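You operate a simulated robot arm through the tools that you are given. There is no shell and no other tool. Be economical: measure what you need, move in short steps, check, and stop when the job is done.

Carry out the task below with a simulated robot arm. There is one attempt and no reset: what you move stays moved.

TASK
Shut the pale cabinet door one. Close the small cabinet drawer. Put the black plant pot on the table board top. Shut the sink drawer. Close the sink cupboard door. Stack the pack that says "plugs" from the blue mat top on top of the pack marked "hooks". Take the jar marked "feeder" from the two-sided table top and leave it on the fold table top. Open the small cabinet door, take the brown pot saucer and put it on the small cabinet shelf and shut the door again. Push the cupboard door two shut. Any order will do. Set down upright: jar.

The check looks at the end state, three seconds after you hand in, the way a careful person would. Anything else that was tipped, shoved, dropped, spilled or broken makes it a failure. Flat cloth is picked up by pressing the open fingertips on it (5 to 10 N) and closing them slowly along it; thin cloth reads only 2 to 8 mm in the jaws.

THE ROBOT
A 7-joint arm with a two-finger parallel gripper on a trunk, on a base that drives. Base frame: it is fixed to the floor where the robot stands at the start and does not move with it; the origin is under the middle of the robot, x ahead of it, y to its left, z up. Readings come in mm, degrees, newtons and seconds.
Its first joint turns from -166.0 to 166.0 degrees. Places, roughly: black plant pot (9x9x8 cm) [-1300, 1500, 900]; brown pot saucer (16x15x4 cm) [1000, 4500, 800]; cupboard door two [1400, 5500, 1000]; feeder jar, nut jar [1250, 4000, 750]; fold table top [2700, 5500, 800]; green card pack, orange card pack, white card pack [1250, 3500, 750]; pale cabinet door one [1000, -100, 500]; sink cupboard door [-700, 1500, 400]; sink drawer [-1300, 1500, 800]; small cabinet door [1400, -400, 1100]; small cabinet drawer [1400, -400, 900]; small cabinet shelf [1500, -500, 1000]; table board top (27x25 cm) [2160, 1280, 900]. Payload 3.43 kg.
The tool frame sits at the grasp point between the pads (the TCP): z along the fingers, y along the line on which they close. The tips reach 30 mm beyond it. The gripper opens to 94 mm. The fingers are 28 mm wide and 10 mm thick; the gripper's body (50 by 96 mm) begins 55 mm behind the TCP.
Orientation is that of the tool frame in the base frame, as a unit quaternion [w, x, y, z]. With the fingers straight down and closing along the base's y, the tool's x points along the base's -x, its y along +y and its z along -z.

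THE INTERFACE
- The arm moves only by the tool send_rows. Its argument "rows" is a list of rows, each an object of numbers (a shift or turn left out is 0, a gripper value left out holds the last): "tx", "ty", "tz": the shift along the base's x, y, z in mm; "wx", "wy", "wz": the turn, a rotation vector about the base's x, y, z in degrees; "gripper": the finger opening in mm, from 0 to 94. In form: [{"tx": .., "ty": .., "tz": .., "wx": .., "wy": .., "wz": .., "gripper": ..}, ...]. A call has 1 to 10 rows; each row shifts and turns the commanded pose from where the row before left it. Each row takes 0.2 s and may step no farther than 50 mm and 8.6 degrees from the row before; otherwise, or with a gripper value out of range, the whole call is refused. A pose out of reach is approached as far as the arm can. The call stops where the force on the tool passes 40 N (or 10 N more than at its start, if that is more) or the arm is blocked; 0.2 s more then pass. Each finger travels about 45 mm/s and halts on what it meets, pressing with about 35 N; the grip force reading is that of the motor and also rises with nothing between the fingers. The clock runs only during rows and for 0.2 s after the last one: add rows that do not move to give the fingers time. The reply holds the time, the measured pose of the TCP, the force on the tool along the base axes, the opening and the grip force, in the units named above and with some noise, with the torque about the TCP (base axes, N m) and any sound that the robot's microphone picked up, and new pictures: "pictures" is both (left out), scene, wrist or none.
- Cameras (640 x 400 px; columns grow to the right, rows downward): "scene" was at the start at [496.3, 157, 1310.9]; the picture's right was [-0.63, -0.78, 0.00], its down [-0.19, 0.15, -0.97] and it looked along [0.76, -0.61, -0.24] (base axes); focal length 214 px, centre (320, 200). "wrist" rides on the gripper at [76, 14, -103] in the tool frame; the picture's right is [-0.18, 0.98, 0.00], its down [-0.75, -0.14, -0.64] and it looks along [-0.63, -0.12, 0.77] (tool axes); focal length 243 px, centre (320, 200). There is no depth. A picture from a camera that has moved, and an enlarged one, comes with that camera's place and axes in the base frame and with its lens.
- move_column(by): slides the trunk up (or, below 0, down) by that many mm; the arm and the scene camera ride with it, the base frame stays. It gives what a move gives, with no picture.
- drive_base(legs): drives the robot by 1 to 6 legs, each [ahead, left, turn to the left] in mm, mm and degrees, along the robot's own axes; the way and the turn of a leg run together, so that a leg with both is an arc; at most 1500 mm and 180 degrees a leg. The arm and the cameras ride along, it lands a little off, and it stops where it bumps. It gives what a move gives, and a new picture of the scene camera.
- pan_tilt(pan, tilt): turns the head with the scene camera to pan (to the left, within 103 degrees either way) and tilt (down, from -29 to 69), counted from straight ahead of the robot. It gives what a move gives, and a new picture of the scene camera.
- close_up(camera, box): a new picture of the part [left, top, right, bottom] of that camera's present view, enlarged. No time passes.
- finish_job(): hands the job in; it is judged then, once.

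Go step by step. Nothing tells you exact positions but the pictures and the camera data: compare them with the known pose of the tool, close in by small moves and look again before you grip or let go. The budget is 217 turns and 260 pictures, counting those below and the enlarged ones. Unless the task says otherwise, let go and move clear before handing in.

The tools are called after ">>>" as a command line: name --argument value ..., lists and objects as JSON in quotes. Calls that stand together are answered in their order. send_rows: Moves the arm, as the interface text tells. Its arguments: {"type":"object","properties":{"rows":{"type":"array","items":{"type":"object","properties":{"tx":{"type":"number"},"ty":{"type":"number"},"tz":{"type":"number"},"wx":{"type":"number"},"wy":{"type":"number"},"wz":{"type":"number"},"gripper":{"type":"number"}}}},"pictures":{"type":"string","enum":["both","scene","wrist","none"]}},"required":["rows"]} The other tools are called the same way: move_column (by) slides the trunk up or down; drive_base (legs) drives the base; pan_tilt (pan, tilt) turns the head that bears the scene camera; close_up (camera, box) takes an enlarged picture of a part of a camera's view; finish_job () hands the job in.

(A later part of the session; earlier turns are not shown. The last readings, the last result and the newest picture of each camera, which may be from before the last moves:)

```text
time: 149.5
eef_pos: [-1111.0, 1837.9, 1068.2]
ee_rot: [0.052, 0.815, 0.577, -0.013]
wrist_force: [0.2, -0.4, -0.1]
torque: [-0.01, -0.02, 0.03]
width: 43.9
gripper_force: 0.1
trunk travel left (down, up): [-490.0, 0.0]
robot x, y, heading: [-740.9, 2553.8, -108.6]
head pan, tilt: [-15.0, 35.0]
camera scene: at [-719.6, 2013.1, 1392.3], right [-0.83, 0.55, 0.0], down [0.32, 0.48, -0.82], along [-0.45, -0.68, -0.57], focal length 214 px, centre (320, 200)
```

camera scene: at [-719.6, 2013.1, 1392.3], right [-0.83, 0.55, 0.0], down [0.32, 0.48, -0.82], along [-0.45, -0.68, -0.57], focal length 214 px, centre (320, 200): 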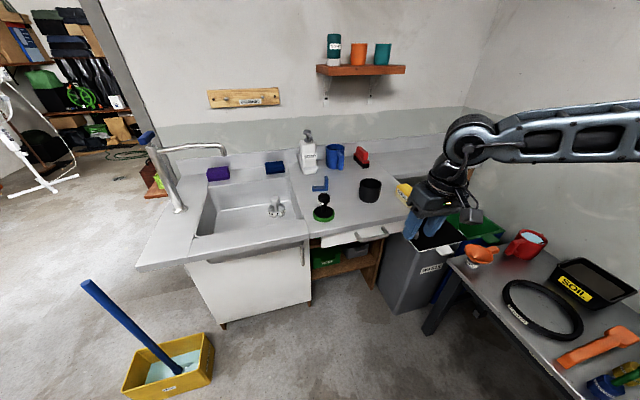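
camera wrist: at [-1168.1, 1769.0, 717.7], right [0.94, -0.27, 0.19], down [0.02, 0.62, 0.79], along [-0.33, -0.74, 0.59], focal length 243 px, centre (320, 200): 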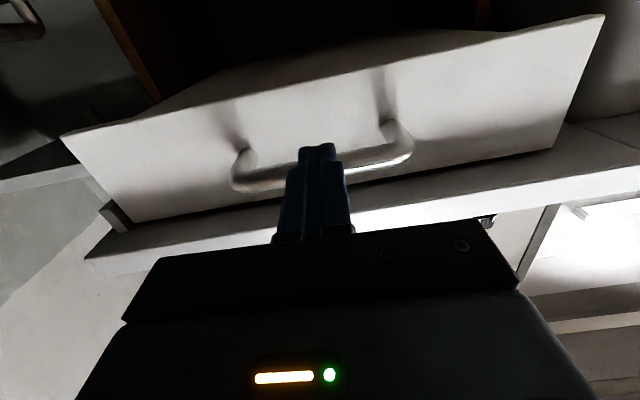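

>>> drive_base --legs '[[300, -20, 0]]'

>>> send_rows --rows '[{"wx": 5.5, "wy": -2}, {"tx": -12, "ty": -30}, {"tx": -12, "ty": -30}]'

```text
time: 151.5
eef_pos: [-1220.7, 1558.7, 1069.0]
ee_rot: [0.051, 0.813, 0.579, -0.013]
wrist_force: [-0.1, 0.2, 1.0]
torque: [-0.04, -0.04, -0.02]
width: 43.9
gripper_force: 0.1
trunk travel left (down, up): [-490.0, 0.0]
robot x, y, heading: [-853.6, 2278.5, -108.5]
head pan, tilt: [-15.0, 35.0]
camera scene: at [-831.2, 1735.3, 1392.3], right [-0.84, 0.55, 0.0], down [0.32, 0.48, -0.82], along [-0.45, -0.68, -0.57], focal length 214 px, centre (320, 200)
```

scene: 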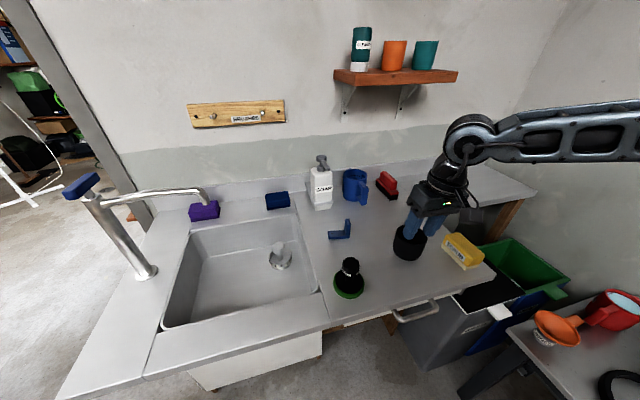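

```text
time: 152.3
eef_pos: [-1247.6, 1499.5, 1066.4]
ee_rot: [0.023, 0.816, 0.578, 0.027]
wrist_force: [0.3, 0.1, -0.5]
torque: [0.0, -0.01, -0.02]
width: 44.0
gripper_force: 0.0
trunk travel left (down, up): [-490.0, 0.0]
robot x, y, heading: [-858.3, 2282.0, -108.4]
head pan, tilt: [-15.0, 35.0]
camera scene: at [-831.6, 1735.5, 1392.3], right [-0.84, 0.55, 0.0], down [0.32, 0.48, -0.82], along [-0.45, -0.68, -0.57], focal length 214 px, centre (320, 200)
camera wrist: at [-1214.6, 1568.0, 1171.6], right [0.86, -0.5, 0.07], down [-0.43, -0.66, 0.62], along [-0.26, -0.56, -0.79], focal length 243 px, centre (320, 200)
```

scene: 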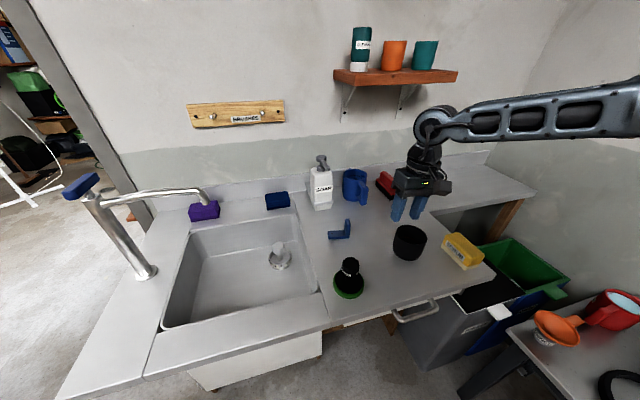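
wrist: 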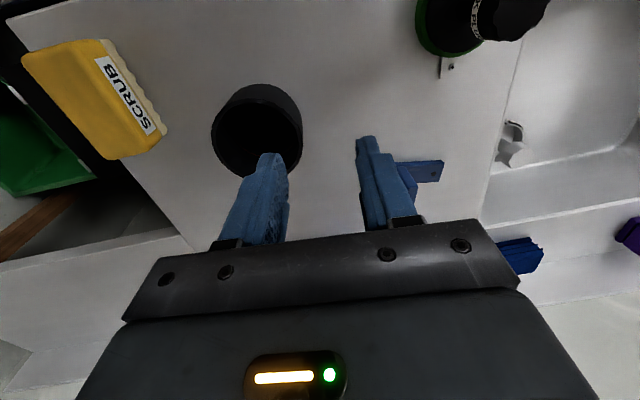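

>>> send_rows --rows '[{"wy": 4, "tx": -12, "ty": -5}, {"tz": -40}, {"tz": -30}]'

```text
time: 153.1
eef_pos: [-1257.4, 1494.2, 997.2]
ee_rot: [0.002, 0.816, 0.578, 0.0]
wrist_force: [0.5, -0.5, 0.9]
torque: [0.0, 0.0, 0.02]
width: 44.1
gripper_force: 0.1
trunk travel left (down, up): [-490.0, 0.0]
robot x, y, heading: [-853.2, 2276.5, -108.2]
head pan, tilt: [-15.0, 35.0]
camera scene: at [-831.3, 1735.3, 1392.3], right [-0.84, 0.55, 0.0], down [0.32, 0.48, -0.82], along [-0.45, -0.68, -0.57], focal length 214 px, centre (320, 200)
camera wrist: at [-1218.8, 1562.1, 1099.8], right [0.87, -0.5, 0.0], down [-0.39, -0.66, 0.64], along [-0.32, -0.56, -0.76], focal length 243 px, centre (320, 200)
```

scene: 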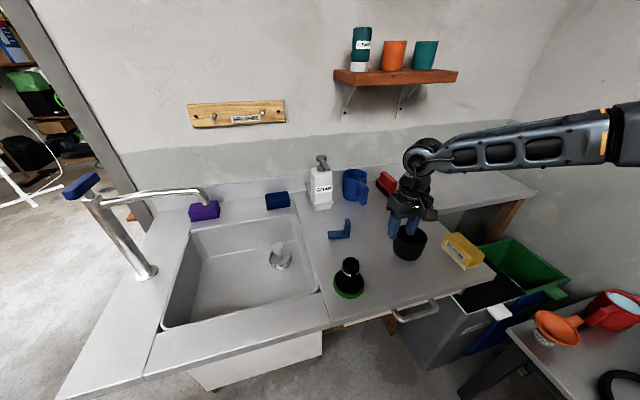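
wrist: 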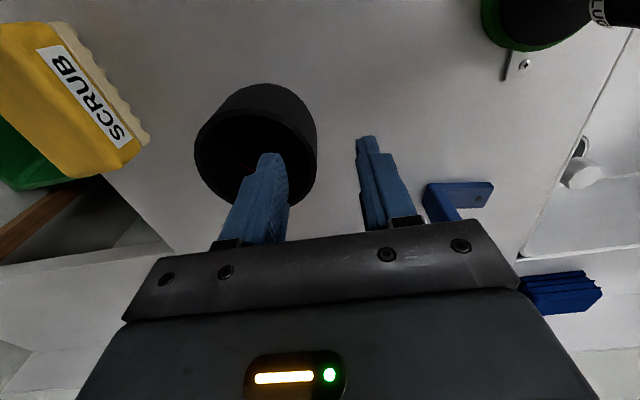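

>>> send_rows --rows '[{"tx": -6, "ty": 2}, {"tz": -24}, {"tz": -24}, {"gripper": 0}, {}, {}, {}, {}]'

```text
time: 154.9
eef_pos: [-1264.5, 1496.0, 950.3]
ee_rot: [0.002, 0.816, 0.579, -0.001]
wrist_force: [-2.5, -0.7, 6.6]
torque: [0.26, 0.56, 0.18]
width: 9.4
gripper_force: 34.7
trunk travel left (down, up): [-490.0, 0.0]
robot x, y, heading: [-855.9, 2275.4, -108.2]
head pan, tilt: [-15.0, 35.0]
camera scene: at [-831.3, 1735.3, 1392.4], right [-0.84, 0.55, 0.0], down [0.32, 0.48, -0.82], along [-0.45, -0.68, -0.57], focal length 214 px, centre (320, 200)
camera wrist: at [-1224.2, 1563.7, 1052.9], right [0.87, -0.5, 0.0], down [-0.38, -0.66, 0.64], along [-0.32, -0.56, -0.76], focal length 243 px, centre (320, 200)
```

scene: 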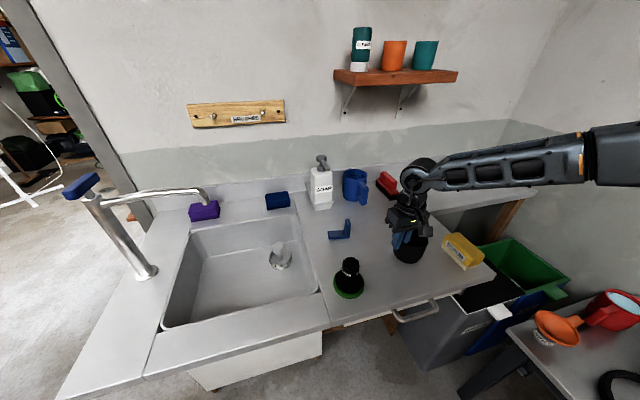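
wrist: 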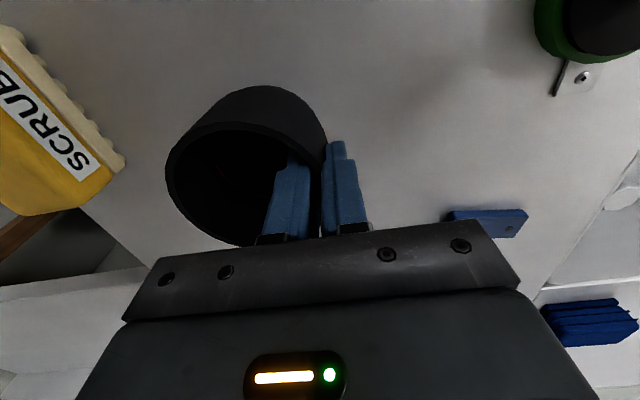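

Wall is gripped (9.4 mm). Lift and check.

>>> send_rows --rows '[{"tz": 30}, {"tz": 40}, {"tz": 45}, {"tz": 45}, {"tz": 45}, {"tz": 40}]' --pictures "wrist"

```text
time: 156.3
eef_pos: [-1264.7, 1494.9, 1193.6]
ee_rot: [0.003, 0.816, 0.577, 0.0]
wrist_force: [0.2, -0.3, -0.4]
torque: [0.02, -0.05, -0.02]
width: 0.0
gripper_force: 33.2
trunk travel left (down, up): [-490.0, 0.0]
robot x, y, heading: [-853.5, 2271.3, -108.3]
head pan, tilt: [-15.0, 35.0]
camera wrist: at [-1225.0, 1562.6, 1296.3], right [0.87, -0.5, 0.0], down [-0.39, -0.66, 0.64], along [-0.32, -0.56, -0.77], focal length 243 px, centre (320, 200)
```

wrist: 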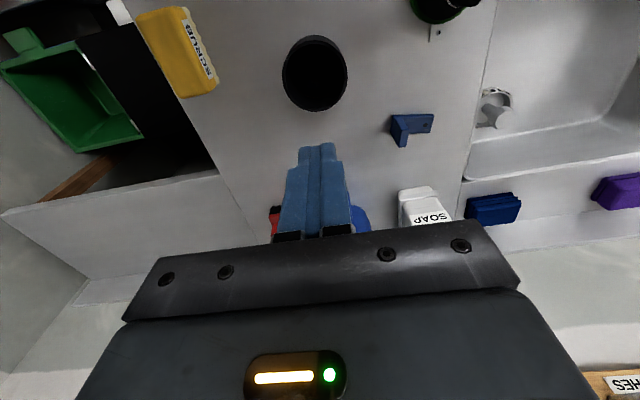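

The pot slipped out of the pinch; check its state.

>>> close_up --camera "scene" --box '[320, 150, 520, 310]'

>>> close_up --camera "wrist" --box '[220, 0, 420, 160]'

```text
2.50 times, centred on (420, 230) of scene
camera zoom: at [-831.4, 1735.0, 1392.1], right [-0.84, 0.55, 0.0], down [0.32, 0.48, -0.82], along [-0.45, -0.68, -0.57], focal length 536 px, centre (70, 125)
```

zoom: 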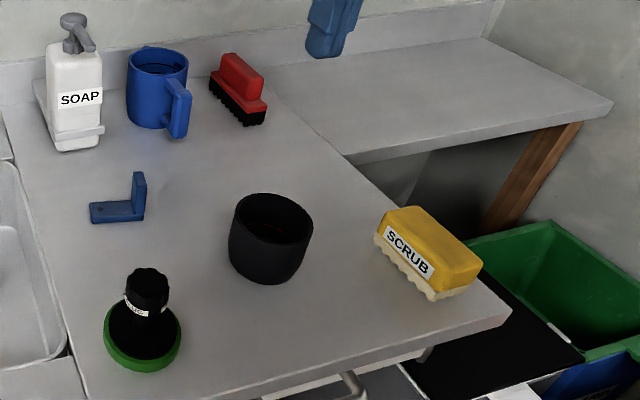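

```text
2.50 times, centred on (320, 80) of wrist
camera zoom: at [-1225.0, 1562.6, 1296.3], right [0.87, -0.5, 0.0], down [-0.39, -0.66, 0.64], along [-0.32, -0.56, -0.77], focal length 606 px, centre (320, 500)
```

zoom: 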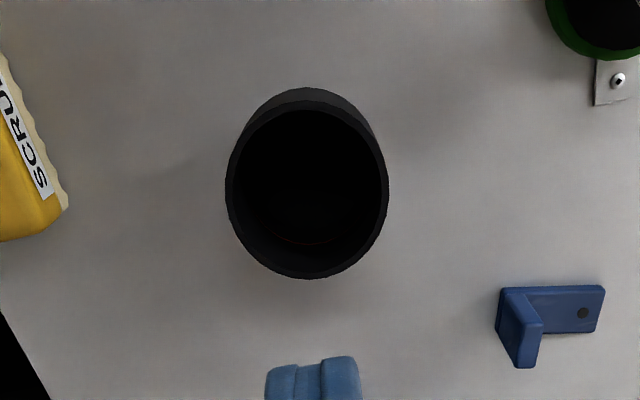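

The pot is upright, shifted ~35 mm. I'll try a deeper pinch: first position above and look.

>>> send_rows --rows '[{"tx": 32, "ty": -16, "gripper": 44}, {"tz": -45}, {"tz": -45}, {"tz": -45}, {"tz": -45}, {"tz": -15, "wx": 1.3, "wy": 3.6}]' --pictures "wrist"

```text
time: 157.7
eef_pos: [-1232.8, 1479.2, 997.1]
ee_rot: [-0.025, 0.815, 0.578, -0.02]
wrist_force: [0.2, -0.1, 0.6]
torque: [0.04, -0.02, 0.0]
width: 43.8
gripper_force: 0.2
trunk travel left (down, up): [-490.0, 0.0]
robot x, y, heading: [-855.2, 2278.4, -108.2]
head pan, tilt: [-15.0, 35.0]
camera wrist: at [-1186.0, 1544.8, 1098.5], right [0.86, -0.5, -0.06], down [-0.34, -0.68, 0.65], along [-0.37, -0.54, -0.76], focal length 243 px, centre (320, 200)
```

wrist: 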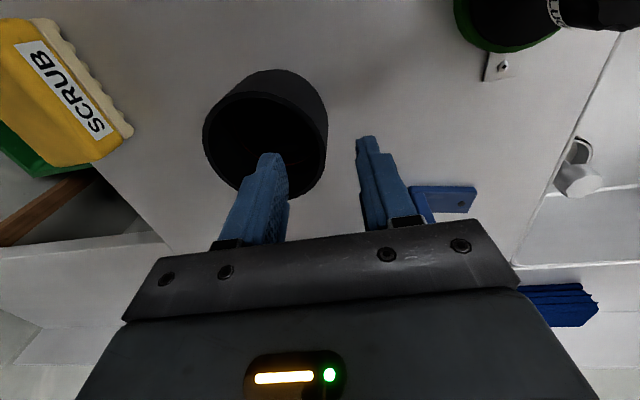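

>>> send_rows --rows '[{"tz": -27}, {"tz": -27}, {"tz": -25}, {"gripper": 0}, {}, {}, {}, {}]' --pictures "wrist"

```text
time: 159.5
eef_pos: [-1231.2, 1479.2, 919.4]
ee_rot: [-0.025, 0.816, 0.577, -0.02]
wrist_force: [0.1, 0.8, -0.8]
torque: [-0.04, -0.01, -0.01]
width: 9.0
gripper_force: 35.2
trunk travel left (down, up): [-490.0, 0.0]
robot x, y, heading: [-856.1, 2277.6, -108.5]
head pan, tilt: [-15.0, 35.0]
camera wrist: at [-1184.9, 1544.9, 1021.1], right [0.86, -0.5, -0.06], down [-0.34, -0.68, 0.65], along [-0.37, -0.54, -0.76], focal length 243 px, centre (320, 200)
```

wrist: 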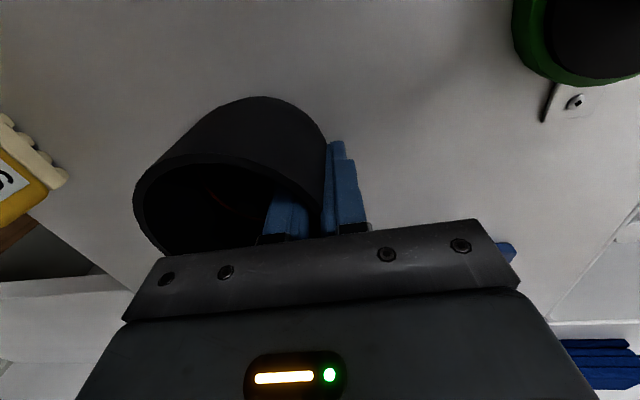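

>>> send_rows --rows '[{"tz": 4}, {"tz": 4}, {"tz": 4}, {"tz": 4}, {"tz": 4}]'

```text
time: 160.7
eef_pos: [-1230.4, 1479.6, 942.0]
ee_rot: [-0.026, 0.816, 0.578, -0.019]
wrist_force: [-0.9, 0.5, 0.7]
torque: [-0.04, -0.02, 0.0]
width: 8.8
gripper_force: 35.1
trunk travel left (down, up): [-490.0, 0.0]
robot x, y, heading: [-855.6, 2275.3, -108.3]
head pan, tilt: [-15.0, 35.0]
camera scene: at [-831.3, 1735.1, 1392.2], right [-0.84, 0.55, 0.0], down [0.32, 0.48, -0.82], along [-0.45, -0.68, -0.57], focal length 214 px, centre (320, 200)
camera wrist: at [-1184.7, 1545.5, 1042.4], right [0.86, -0.5, -0.06], down [-0.34, -0.68, 0.65], along [-0.37, -0.54, -0.76], focal length 243 px, centre (320, 200)
```

scene: 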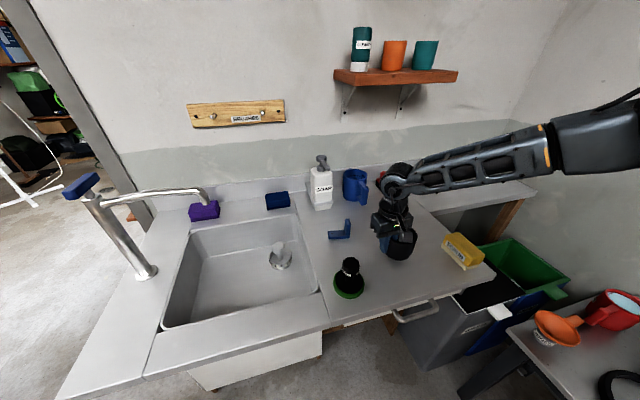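
wrist: 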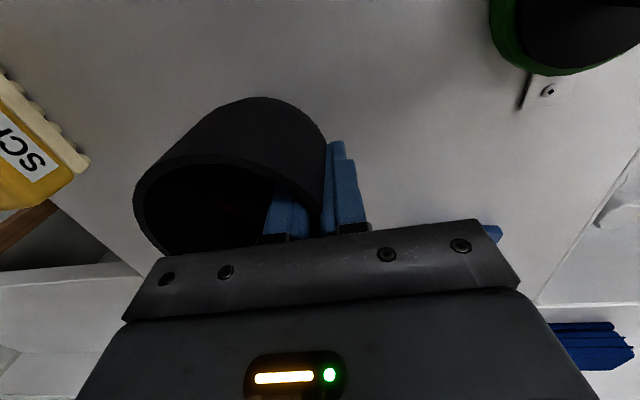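

Held firmly now. Lift to carry height.

>>> send_rows --rows '[{"tz": 15}, {"tz": 20}, {"tz": 25}, {"tz": 25}, {"tz": 25}, {"tz": 25}, {"tz": 25}, {"tz": 25}, {"tz": 25}, {"tz": 25}]' --pictures "wrist"

```text
time: 162.9
eef_pos: [-1233.1, 1479.2, 1175.0]
ee_rot: [-0.026, 0.816, 0.577, -0.02]
wrist_force: [0.8, -0.6, -1.1]
torque: [0.0, -0.03, -0.01]
width: 8.9
gripper_force: 34.9
trunk travel left (down, up): [-490.0, 0.0]
robot x, y, heading: [-851.7, 2276.9, -108.3]
head pan, tilt: [-15.0, 35.0]
camera wrist: at [-1187.1, 1544.8, 1276.5], right [0.86, -0.5, -0.06], down [-0.34, -0.68, 0.65], along [-0.37, -0.54, -0.76], focal length 243 px, centre (320, 200)
```

wrist: 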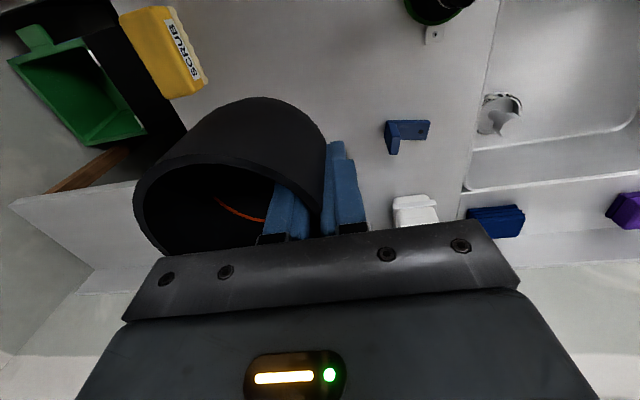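

Pot secured. I retract the arm, and return through the gap in reverse along the same line that worked.

>>> send_rows --rows '[{"tx": 14, "ty": 43, "tz": 10}, {"tx": 14, "ty": 43, "tz": 10}, {"tx": 14, "ty": 43, "tz": 10}, {"tx": 14, "ty": 43, "tz": 10}, {"tx": 14, "ty": 43, "tz": 10}]' --pictures "none"

>>> drive_base --legs '[[-273, 302, 0], [0, 0, -106.2]]'

```text
time: 164.1
eef_pos: [-1161.5, 1693.4, 1226.4]
ee_rot: [-0.024, 0.816, 0.578, -0.019]
wrist_force: [-1.1, 0.8, -0.2]
torque: [-0.01, -0.08, -0.02]
width: 8.6
gripper_force: 35.3
trunk travel left (down, up): [-490.0, 0.0]
robot x, y, heading: [-857.0, 2275.4, -108.4]
head pan, tilt: [-15.0, 35.0]
```

```text
time: 171.1
eef_pos: [-948.9, 2904.1, 1225.5]
ee_rot: [-0.031, 0.949, -0.315, 0.008]
wrist_force: [0.4, 0.5, -0.6]
torque: [-0.01, 0.02, 0.02]
width: 9.5
gripper_force: 34.5
trunk travel left (down, up): [-490.0, 0.0]
robot x, y, heading: [-482.1, 2438.6, 144.7]
head pan, tilt: [-15.0, 35.0]
camera scene: at [-1007.1, 2578.7, 1392.2], right [0.77, 0.63, 0.0], down [0.36, -0.44, -0.82], along [-0.52, 0.63, -0.57], focal length 214 px, centre (320, 200)
```

scene: 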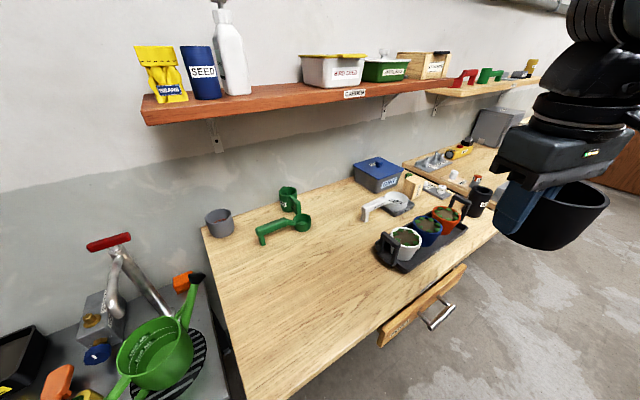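

>>> drive_base --legs '[[-232, 294, 0.4], [-152, 146, 0]]'

>>> pan_tilt --pan 100 --tilt 62

```text
time: 174.8
eef_pos: [-896.5, 2321.5, 1224.9]
ee_rot: [-0.031, 0.951, -0.308, 0.009]
wrist_force: [0.5, -0.2, -0.3]
torque: [-0.03, 0.03, -0.01]
width: 9.0
gripper_force: 35.5
trunk travel left (down, up): [-490.0, 0.0]
robot x, y, heading: [-423.5, 1859.4, 145.4]
head pan, tilt: [-15.0, 35.0]
camera scene: at [-949.3, 1993.9, 1392.2], right [0.76, 0.64, 0.0], down [0.37, -0.44, -0.82], along [-0.53, 0.63, -0.57], focal length 214 px, centre (320, 200)
```

scene: 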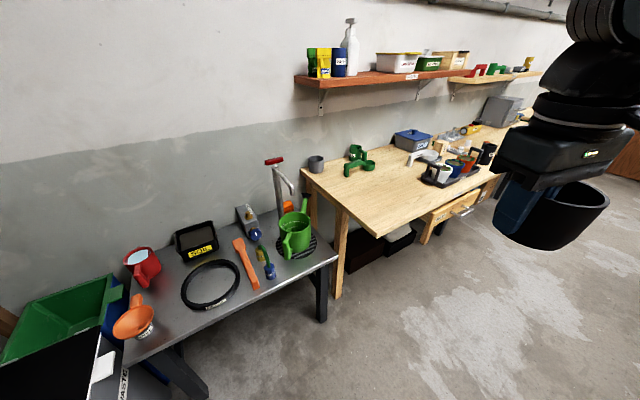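

```text
time: 176.7
eef_pos: [-895.8, 2320.2, 1224.9]
ee_rot: [-0.03, 0.951, -0.308, 0.008]
wrist_force: [0.2, -0.4, -0.5]
torque: [-0.02, 0.0, -0.03]
width: 9.3
gripper_force: 35.5
trunk travel left (down, up): [-490.0, 0.0]
robot x, y, heading: [-425.8, 1863.5, 145.1]
head pan, tilt: [100.0, 62.0]
camera scene: at [-919.6, 1868.0, 1355.6], right [-0.91, 0.42, 0.0], down [0.37, 0.8, -0.47], along [-0.2, -0.43, -0.88], focal length 214 px, centre (320, 200)
```

scene: 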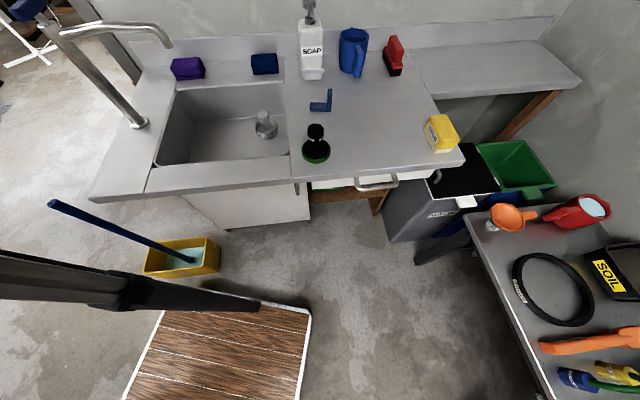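

>>> drive_base --legs '[[-230, 0, 0], [-230, 0, 0], [-300, 0, 0], [-330, 0, 0]]'

```text
time: 183.2
eef_pos: [4.8, 1691.8, 1223.9]
ee_rot: [-0.031, 0.952, -0.304, 0.008]
wrist_force: [-0.6, -0.1, -0.4]
torque: [0.02, 0.01, 0.0]
width: 9.3
gripper_force: 35.0
trunk travel left (down, up): [-490.0, 0.0]
robot x, y, heading: [479.2, 1234.0, 145.2]
head pan, tilt: [100.0, 62.0]
camera scene: at [-15.3, 1238.8, 1355.6], right [-0.91, 0.41, 0.0], down [0.37, 0.8, -0.47], along [-0.19, -0.43, -0.88], focal length 214 px, centre (320, 200)
```

scene: 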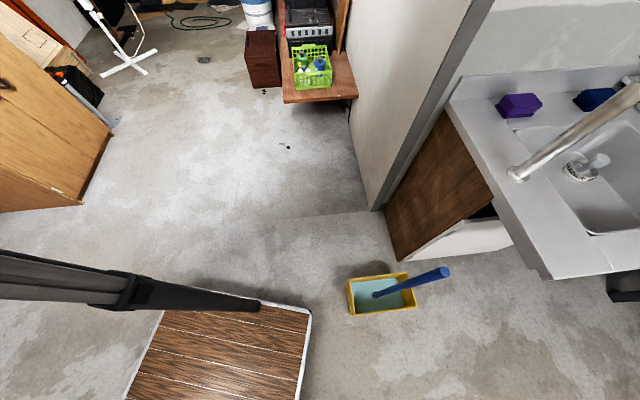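

>>> close_up --camera "scene" --box '[360, 100, 600, 310]'

>>> pan_tilt --pan 60 --tilt 35

>>> pan_tilt --pan -100 --tilt 20

```text
1.90 times, centred on (480, 205) of scene
camera zoom: at [-15.3, 1238.8, 1355.6], right [-0.91, 0.41, 0.0], down [0.37, 0.8, -0.47], along [-0.19, -0.43, -0.88], focal length 408 px, centre (15, 190)
```

zoom: 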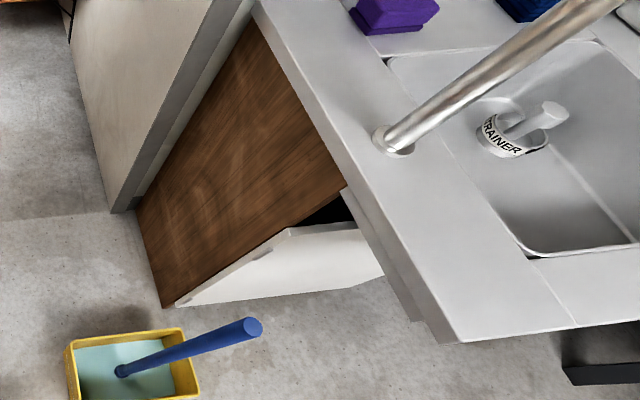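

```text
time: 184.3
eef_pos: [3.8, 1691.7, 1225.7]
ee_rot: [-0.03, 0.952, -0.305, 0.008]
wrist_force: [0.6, -0.2, -0.5]
torque: [-0.04, 0.01, 0.0]
width: 9.3
gripper_force: 35.3
trunk travel left (down, up): [-490.0, 0.0]
robot x, y, heading: [478.9, 1232.5, 145.9]
head pan, tilt: [60.0, 35.0]
camera scene: at [-67.9, 1259.2, 1392.2], right [-0.43, 0.9, 0.0], down [0.52, 0.25, -0.82], along [-0.74, -0.35, -0.57], focal length 214 px, centre (320, 200)
```

scene: 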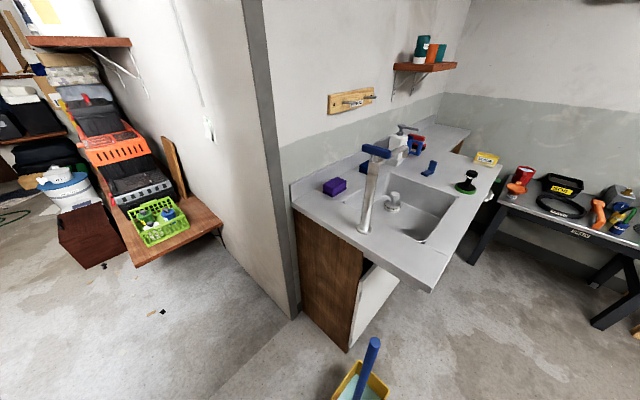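

```text
time: 186.7
eef_pos: [4.3, 1691.5, 1225.3]
ee_rot: [-0.03, 0.952, -0.305, 0.008]
wrist_force: [-0.1, 0.0, -0.4]
torque: [0.02, -0.01, -0.02]
width: 9.3
gripper_force: 35.0
trunk travel left (down, up): [-490.0, 0.0]
robot x, y, heading: [478.6, 1236.1, 145.4]
head pan, tilt: [-100.0, 20.0]
camera scene: at [76.7, 1363.7, 1416.1], right [0.71, -0.7, 0.0], down [-0.24, -0.24, -0.94], along [0.66, 0.67, -0.34], focal length 214 px, centre (320, 200)
```

scene: 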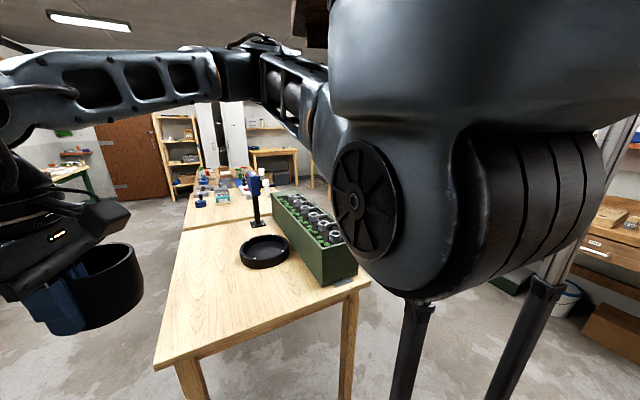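

Through safely. Turn to face the right-hand workbench and approach the board.

>>> drive_base --legs '[[0, 0, -164.5]]'

>>> drive_base --legs '[[650, 0, 0], [0, 560, 0]]'

>>> pan_tilt --pan 0 --tilt 35

```text
time: 193.9
eef_pos: [1050.2, 908.8, 1225.0]
ee_rot: [-0.004, 0.185, 0.982, -0.031]
wrist_force: [-0.3, -0.4, -0.4]
torque: [0.05, 0.01, -0.04]
width: 8.4
gripper_force: 35.7
trunk travel left (down, up): [-490.0, 0.0]
robot x, y, heading: [482.0, 1234.3, -20.2]
head pan, tilt: [-100.0, 20.0]
camera scene: at [904.6, 1210.2, 1416.1], right [-0.86, 0.5, 0.0], down [0.17, 0.3, -0.94], along [-0.47, -0.81, -0.34], focal length 214 px, centre (320, 200)
```

scene: 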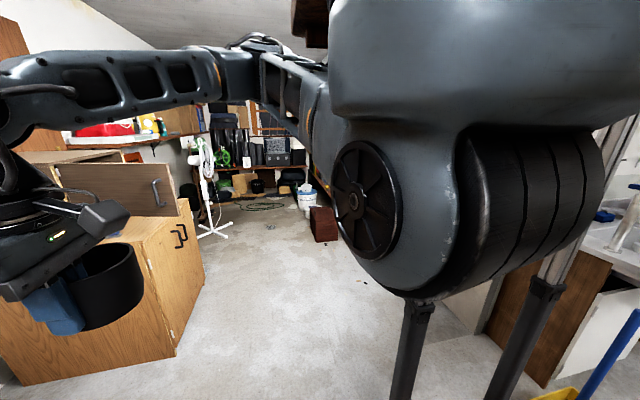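

```text
time: 200.4
eef_pos: [1855.3, 1203.2, 1225.9]
ee_rot: [-0.004, 0.19, 0.981, -0.032]
wrist_force: [-0.9, 0.0, -0.4]
torque: [0.03, -0.03, -0.01]
width: 7.9
gripper_force: 35.6
trunk travel left (down, up): [-490.0, 0.0]
robot x, y, heading: [1286.4, 1537.7, -20.8]
head pan, tilt: [-100.0, 20.0]
camera scene: at [1711.5, 1506.3, 1416.1], right [-0.86, 0.51, 0.0], down [0.18, 0.29, -0.94], along [-0.48, -0.81, -0.34], focal length 214 px, centre (320, 200)
```

scene: 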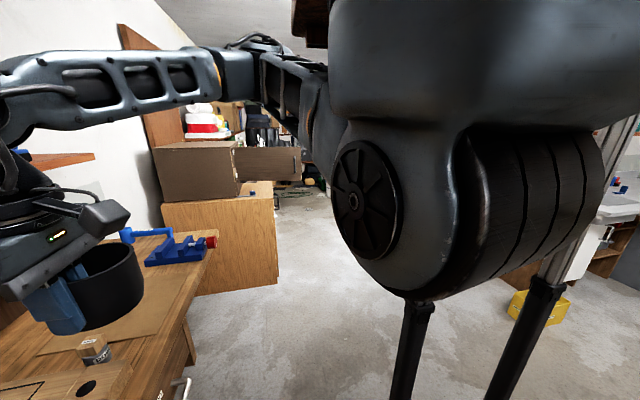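

```text
time: 202.1
eef_pos: [1855.4, 1203.2, 1224.8]
ee_rot: [-0.005, 0.19, 0.981, -0.031]
wrist_force: [-0.3, -0.1, 0.1]
torque: [0.0, 0.01, -0.01]
width: 7.8
gripper_force: 34.8
trunk travel left (down, up): [-490.0, 0.0]
robot x, y, heading: [1283.9, 1533.3, -20.8]
head pan, tilt: [0.0, 35.0]
camera scene: at [1841.6, 1554.8, 1392.2], right [-0.36, -0.93, 0.0], down [-0.54, 0.2, -0.82], along [0.77, -0.29, -0.57], focal length 214 px, centre (320, 200)
```

scene: 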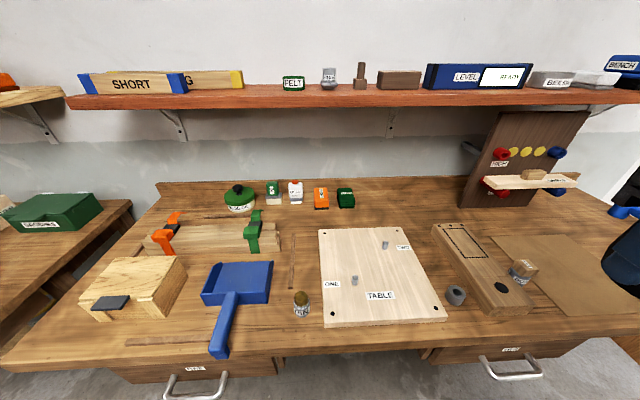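

>>> close_up --camera "scene" --box '[290, 210, 470, 340]'

```text
3.08 times, centred on (380, 275) of scene
camera zoom: at [1841.6, 1554.8, 1392.2], right [-0.36, -0.93, 0.0], down [-0.54, 0.2, -0.82], along [0.77, -0.29, -0.57], focal length 660 px, centre (135, -31)
```

zoom: 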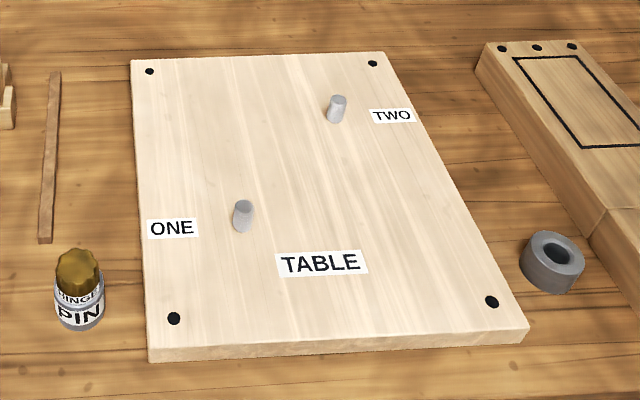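

>>> send_rows --rows '[{"tx": 40, "ty": 14}, {"tx": 40, "ty": 14}, {"tx": 40, "ty": 14}, {"tx": 40, "ty": 14}, {"tx": 40, "ty": 13}, {"tx": 40, "ty": 13}, {"tz": -40}, {"tz": -40}]'

```text
time: 203.9
eef_pos: [2093.4, 1286.4, 1145.8]
ee_rot: [-0.004, 0.19, 0.981, -0.031]
wrist_force: [-0.3, 0.2, -0.2]
torque: [0.02, 0.01, 0.0]
width: 7.4
gripper_force: 34.7
trunk travel left (down, up): [-490.0, 0.0]
robot x, y, heading: [1284.4, 1539.2, -20.7]
head pan, tilt: [0.0, 35.0]
camera scene: at [1841.5, 1555.2, 1392.3], right [-0.36, -0.93, 0.0], down [-0.54, 0.2, -0.82], along [0.77, -0.29, -0.57], focal length 214 px, centre (320, 200)
camera wrist: at [2032.4, 1335.0, 1247.0], right [0.54, 0.84, -0.06], down [0.66, -0.37, 0.65], along [0.53, -0.39, -0.76], focal length 243 px, centre (320, 200)
```

scene: 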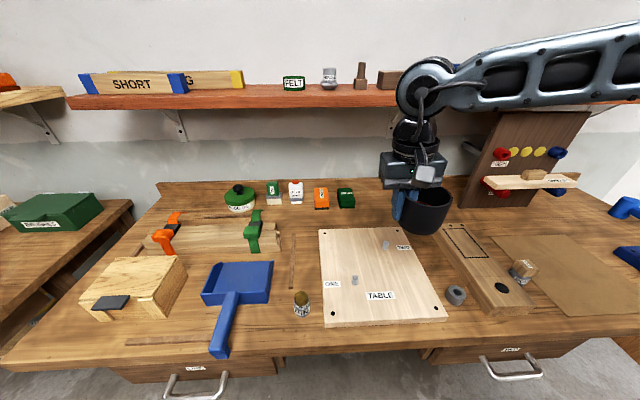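
wrist: 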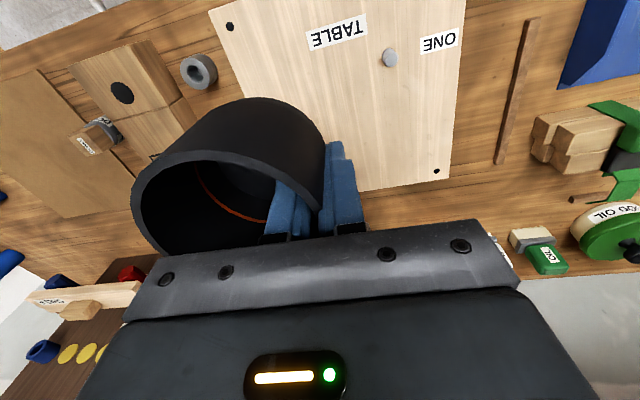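

>>> send_rows --rows '[{"tx": 16, "ty": -18}, {"tz": -45}, {"tz": -45}, {"tz": -45}, {"tz": -40}]'

```text
time: 205.1
eef_pos: [2112.0, 1264.6, 969.1]
ee_rot: [-0.004, 0.19, 0.981, -0.031]
wrist_force: [-0.3, -0.3, -1.0]
torque: [0.03, -0.04, -0.03]
width: 7.5
gripper_force: 34.4
trunk travel left (down, up): [-490.0, 0.0]
robot x, y, heading: [1289.0, 1534.8, -20.7]
head pan, tilt: [0.0, 35.0]
camera scene: at [1841.4, 1554.8, 1392.3], right [-0.36, -0.93, 0.0], down [-0.54, 0.2, -0.82], along [0.77, -0.29, -0.57], focal length 214 px, centre (320, 200)
camera wrist: at [2050.0, 1313.5, 1071.5], right [0.54, 0.84, -0.06], down [0.66, -0.37, 0.65], along [0.53, -0.39, -0.76], focal length 243 px, centre (320, 200)
```

scene: 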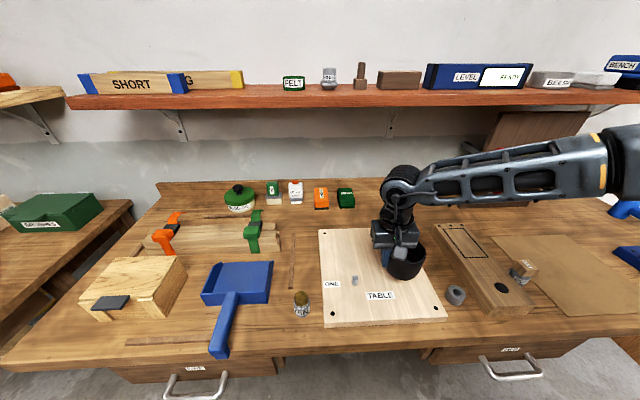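
wrist: 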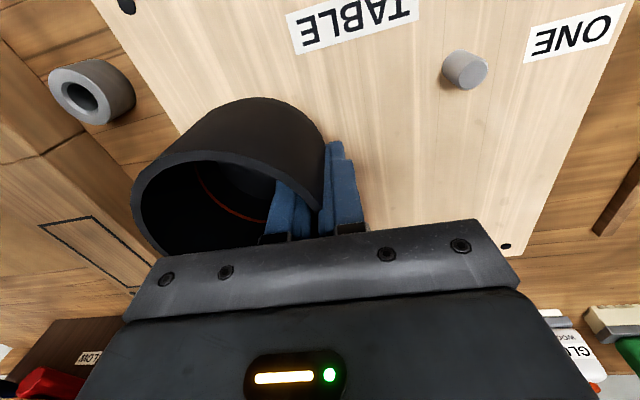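

>>> send_rows --rows '[{"tx": 4, "ty": 18}, {"tz": -3}, {"tz": -3}, {"tz": -3}, {"tz": -3}, {"tz": -3}]' --pictures "none"

>>> send_rows --rows '[{"tz": -3}, {"tz": -3}]' --pictures "none"

```text
time: 206.5
eef_pos: [2115.8, 1284.8, 954.3]
ee_rot: [-0.005, 0.19, 0.981, -0.032]
wrist_force: [0.1, 0.6, -1.3]
torque: [0.03, 0.0, 0.03]
width: 7.5
gripper_force: 35.4
trunk travel left (down, up): [-490.0, 0.0]
robot x, y, heading: [1284.3, 1538.6, -21.0]
head pan, tilt: [0.0, 35.0]
```

```text
time: 207.1
eef_pos: [2115.5, 1286.0, 948.8]
ee_rot: [-0.004, 0.19, 0.981, -0.031]
wrist_force: [-0.1, -0.7, -0.5]
torque: [-0.01, 0.0, -0.01]
width: 7.4
gripper_force: 35.3
trunk travel left (down, up): [-490.0, 0.0]
robot x, y, heading: [1289.5, 1534.5, -21.1]
head pan, tilt: [0.0, 35.0]
```

>>> send_rows --rows '[{"tz": -3}, {"tz": -3}]' --pictures "none"

>>> send_rows --rows '[{"tz": -3}, {"tz": -3}]' --pictures "both"

```text
time: 207.7
eef_pos: [2114.6, 1285.0, 944.5]
ee_rot: [-0.004, 0.19, 0.981, -0.031]
wrist_force: [-2.4, 0.7, 13.0]
torque: [0.04, 0.55, 0.02]
width: 7.4
gripper_force: 34.8
trunk travel left (down, up): [-490.0, 0.0]
robot x, y, heading: [1291.5, 1536.4, -20.9]
head pan, tilt: [0.0, 35.0]
```

```text
time: 208.3
eef_pos: [2116.7, 1285.0, 937.6]
ee_rot: [-0.002, 0.19, 0.981, -0.032]
wrist_force: [-0.5, -3.5, 29.4]
torque: [-0.15, 0.14, 0.07]
width: 7.6
gripper_force: 35.1
trunk travel left (down, up): [-490.0, 0.0]
robot x, y, heading: [1286.8, 1535.0, -20.8]
head pan, tilt: [0.0, 35.0]
camera scene: at [1840.7, 1555.0, 1392.8], right [-0.36, -0.93, 0.0], down [-0.54, 0.2, -0.82], along [0.77, -0.29, -0.57], focal length 214 px, centre (320, 200)
camera wrist: at [2053.8, 1333.7, 1039.9], right [0.54, 0.84, -0.06], down [0.66, -0.37, 0.65], along [0.53, -0.39, -0.75], focal length 243 px, centre (320, 200)
```

scene: 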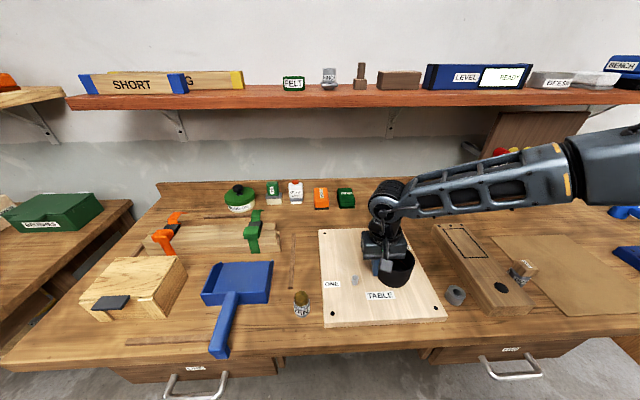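
wrist: 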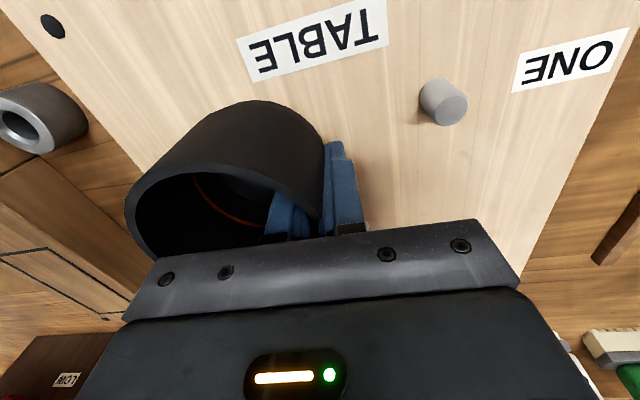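

On the board with contact. Release slowly and lift out.

>>> send_rows --rows '[{"tz": 3, "gripper": 14}, {"gripper": 22}, {"gripper": 34}, {"tz": 15}, {"tz": 25}, {"tz": 40}, {"tz": 45}, {"tz": 45}, {"tz": 45}]'

```text
time: 210.3
eef_pos: [2117.8, 1285.2, 1155.5]
ee_rot: [-0.005, 0.189, 0.981, -0.031]
wrist_force: [0.8, 0.5, -0.5]
torque: [0.01, 0.02, -0.01]
width: 34.0
gripper_force: 0.0
trunk travel left (down, up): [-490.0, 0.0]
robot x, y, heading: [1290.3, 1536.7, -21.1]
head pan, tilt: [0.0, 35.0]
camera scene: at [1841.8, 1554.9, 1392.0], right [-0.36, -0.93, 0.0], down [-0.54, 0.2, -0.82], along [0.77, -0.29, -0.57], focal length 214 px, centre (320, 200)
camera wrist: at [2055.5, 1333.2, 1256.3], right [0.54, 0.84, -0.06], down [0.66, -0.37, 0.65], along [0.53, -0.39, -0.76], focal length 243 px, centre (320, 200)
```

scene: 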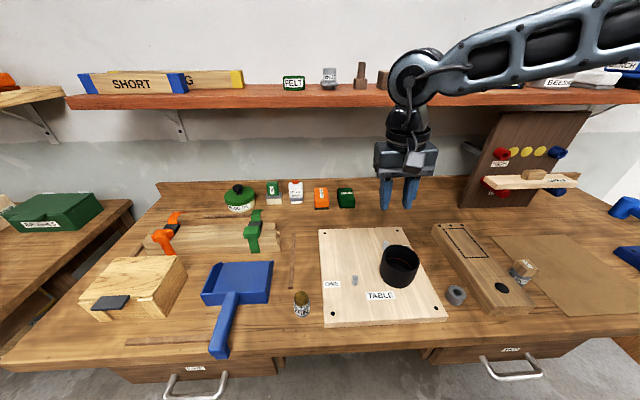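
wrist: 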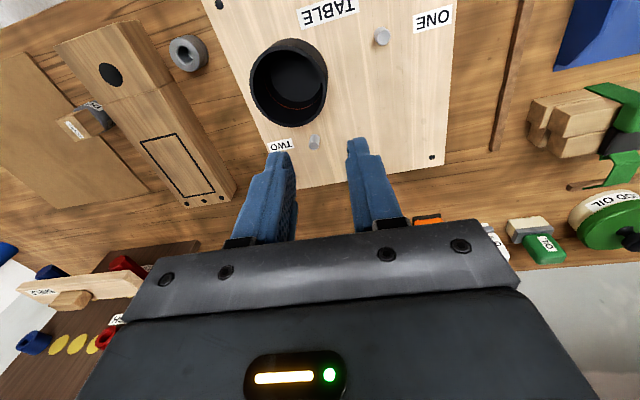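

Pot placed upright on the board. Retract, turn along the aisle and drive toward the two-sided table.

>>> send_rows --rows '[{"tx": -42, "ty": 15, "tz": 15}, {"tx": -42, "ty": 15, "tz": 15}, {"tx": -42, "ty": 15, "tz": 15}, {"tx": -42, "ty": 15, "tz": 15}, {"tx": -42, "ty": 15, "tz": 15}]' --pictures "none"

>>> drive_base --legs '[[-100, 0, 0], [0, 0, 91.5], [700, 0, 0]]'

>>> pan_tilt --pan 30 --tilt 25

```text
time: 211.5
eef_pos: [1907.6, 1360.5, 1230.6]
ee_rot: [-0.004, 0.19, 0.981, -0.032]
wrist_force: [-0.5, 0.2, 0.1]
torque: [-0.02, 0.0, -0.04]
width: 33.9
gripper_force: 0.0
trunk travel left (down, up): [-490.0, 0.0]
robot x, y, heading: [1285.8, 1533.0, -21.1]
head pan, tilt: [0.0, 35.0]
```

```text
time: 220.0
eef_pos: [1583.4, 2856.3, 1231.8]
ee_rot: [0.019, -0.57, 0.821, -0.025]
wrist_force: [0.2, 0.5, 0.1]
torque: [0.02, -0.02, 0.0]
width: 34.0
gripper_force: 0.1
trunk travel left (down, up): [-490.0, 0.0]
robot x, y, heading: [1421.1, 2228.9, 70.2]
head pan, tilt: [0.0, 35.0]
camera scene: at [1393.1, 2784.1, 1392.3], right [0.94, -0.33, 0.0], down [-0.19, -0.54, -0.82], along [0.27, 0.77, -0.57], focal length 214 px, centre (320, 200)
```

scene: 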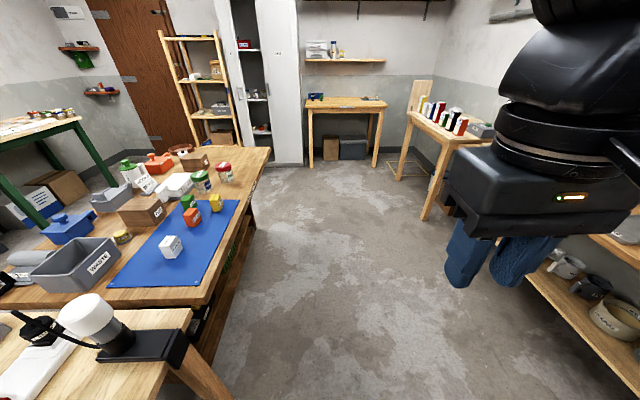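

```text
time: 220.9
eef_pos: [1584.5, 2856.2, 1231.6]
ee_rot: [0.019, -0.568, 0.822, -0.025]
wrist_force: [0.2, -0.6, -0.5]
torque: [0.01, -0.02, 0.02]
width: 34.3
gripper_force: 0.1
trunk travel left (down, up): [-490.0, 0.0]
robot x, y, heading: [1423.5, 2232.0, 70.7]
head pan, tilt: [30.0, 25.0]
camera scene: at [1347.0, 2791.8, 1408.0], right [0.98, 0.18, 0.0], down [0.08, -0.42, -0.91], along [-0.16, 0.89, -0.42], focal length 214 px, centre (320, 200)
```

scene: 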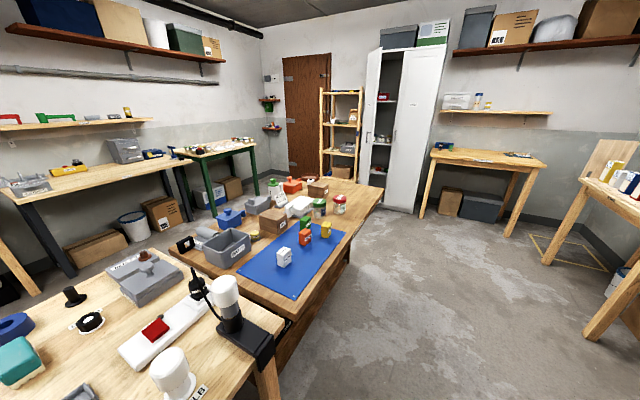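

>>> close_up --camera "scene" --box '[240, 170, 400, 290]'

>>> close_up --camera "scene" --box '[310, 30, 560, 230]'

```text
3.33 times, centred on (320, 230) of scene
camera zoom: at [1347.0, 2791.8, 1408.0], right [0.98, 0.18, 0.0], down [0.08, -0.42, -0.91], along [-0.16, 0.89, -0.42], focal length 715 px, centre (320, 100)
```

zoom: 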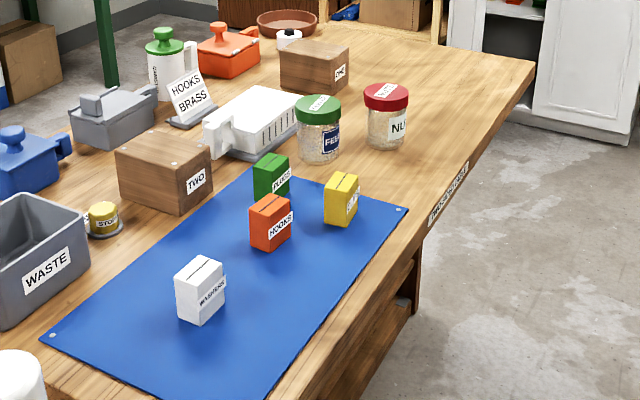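

```text
2.00 times, centred on (435, 130) of scene
camera zoom: at [1347.0, 2791.8, 1408.0], right [0.98, 0.18, 0.0], down [0.08, -0.42, -0.91], along [-0.16, 0.89, -0.42], focal length 429 px, centre (90, 340)
```

zoom: 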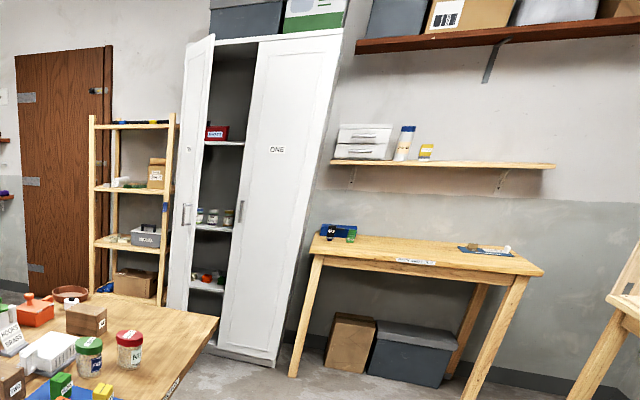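

The green pack looks like "PLUGS", orange "HOOKS"; the feeder jar has a green lid. I drive alongside the table and face it.

>>> drive_base --legs '[[1300, -40, 0], [0, 0, 90.3]]'

>>> pan_tilt --pan 0 --tilt 45

```text
time: 231.3
eef_pos: [1247.3, 3571.2, 1231.2]
ee_rot: [-0.032, 0.988, -0.154, 0.003]
wrist_force: [-0.2, 0.0, 0.0]
torque: [0.0, 0.02, 0.0]
width: 33.9
gripper_force: 0.0
trunk travel left (down, up): [-490.0, 0.0]
robot x, y, heading: [1875.8, 3442.2, 163.2]
head pan, tilt: [30.0, 25.0]
camera scene: at [1325.3, 3335.9, 1408.0], right [-0.23, 0.97, 0.0], down [0.41, 0.1, -0.91], along [-0.88, -0.21, -0.42], focal length 214 px, centre (320, 200)
```

scene: 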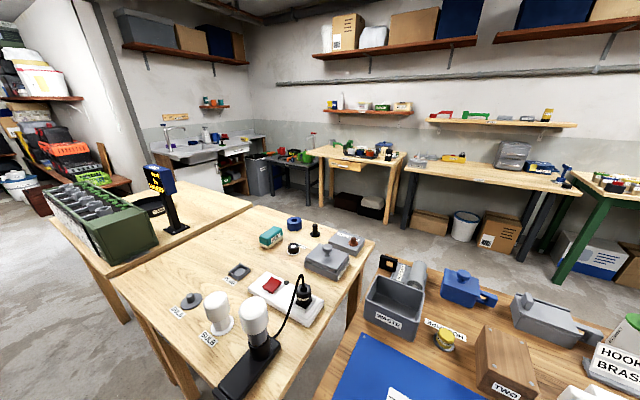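

```text
time: 232.3
eef_pos: [1247.9, 3570.5, 1231.8]
ee_rot: [-0.031, 0.988, -0.153, 0.003]
wrist_force: [-0.1, 0.5, 0.1]
torque: [-0.02, 0.0, 0.01]
width: 34.3
gripper_force: 0.0
trunk travel left (down, up): [-490.0, 0.0]
robot x, y, heading: [1877.6, 3437.6, 163.7]
head pan, tilt: [0.0, 45.0]
camera scene: at [1337.0, 3380.4, 1377.4], right [0.29, 0.96, 0.0], down [0.68, -0.2, -0.71], along [-0.68, 0.2, -0.71], focal length 214 px, centre (320, 200)
```

scene: 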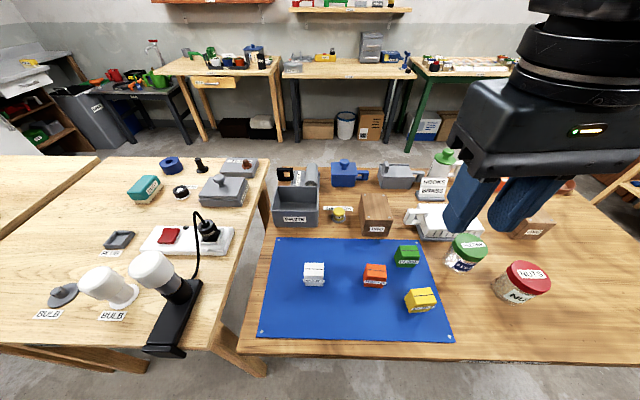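

>>> close_up --camera "scene" --box '[280, 220, 480, 345]'

```text
3.20 times, centred on (380, 282) of scene
camera zoom: at [1337.0, 3380.4, 1377.4], right [0.29, 0.96, 0.0], down [0.68, -0.2, -0.71], along [-0.68, 0.2, -0.71], focal length 686 px, centre (128, -64)
```

zoom: 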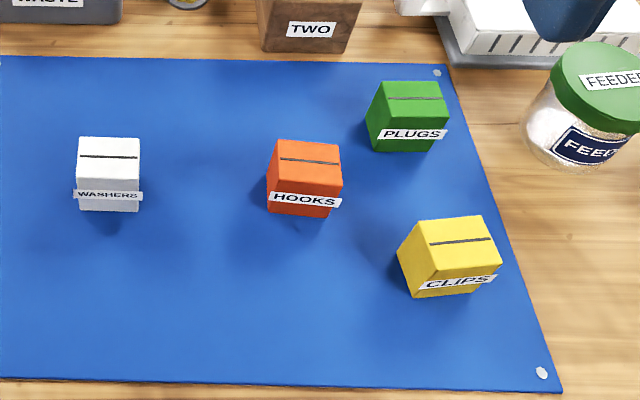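

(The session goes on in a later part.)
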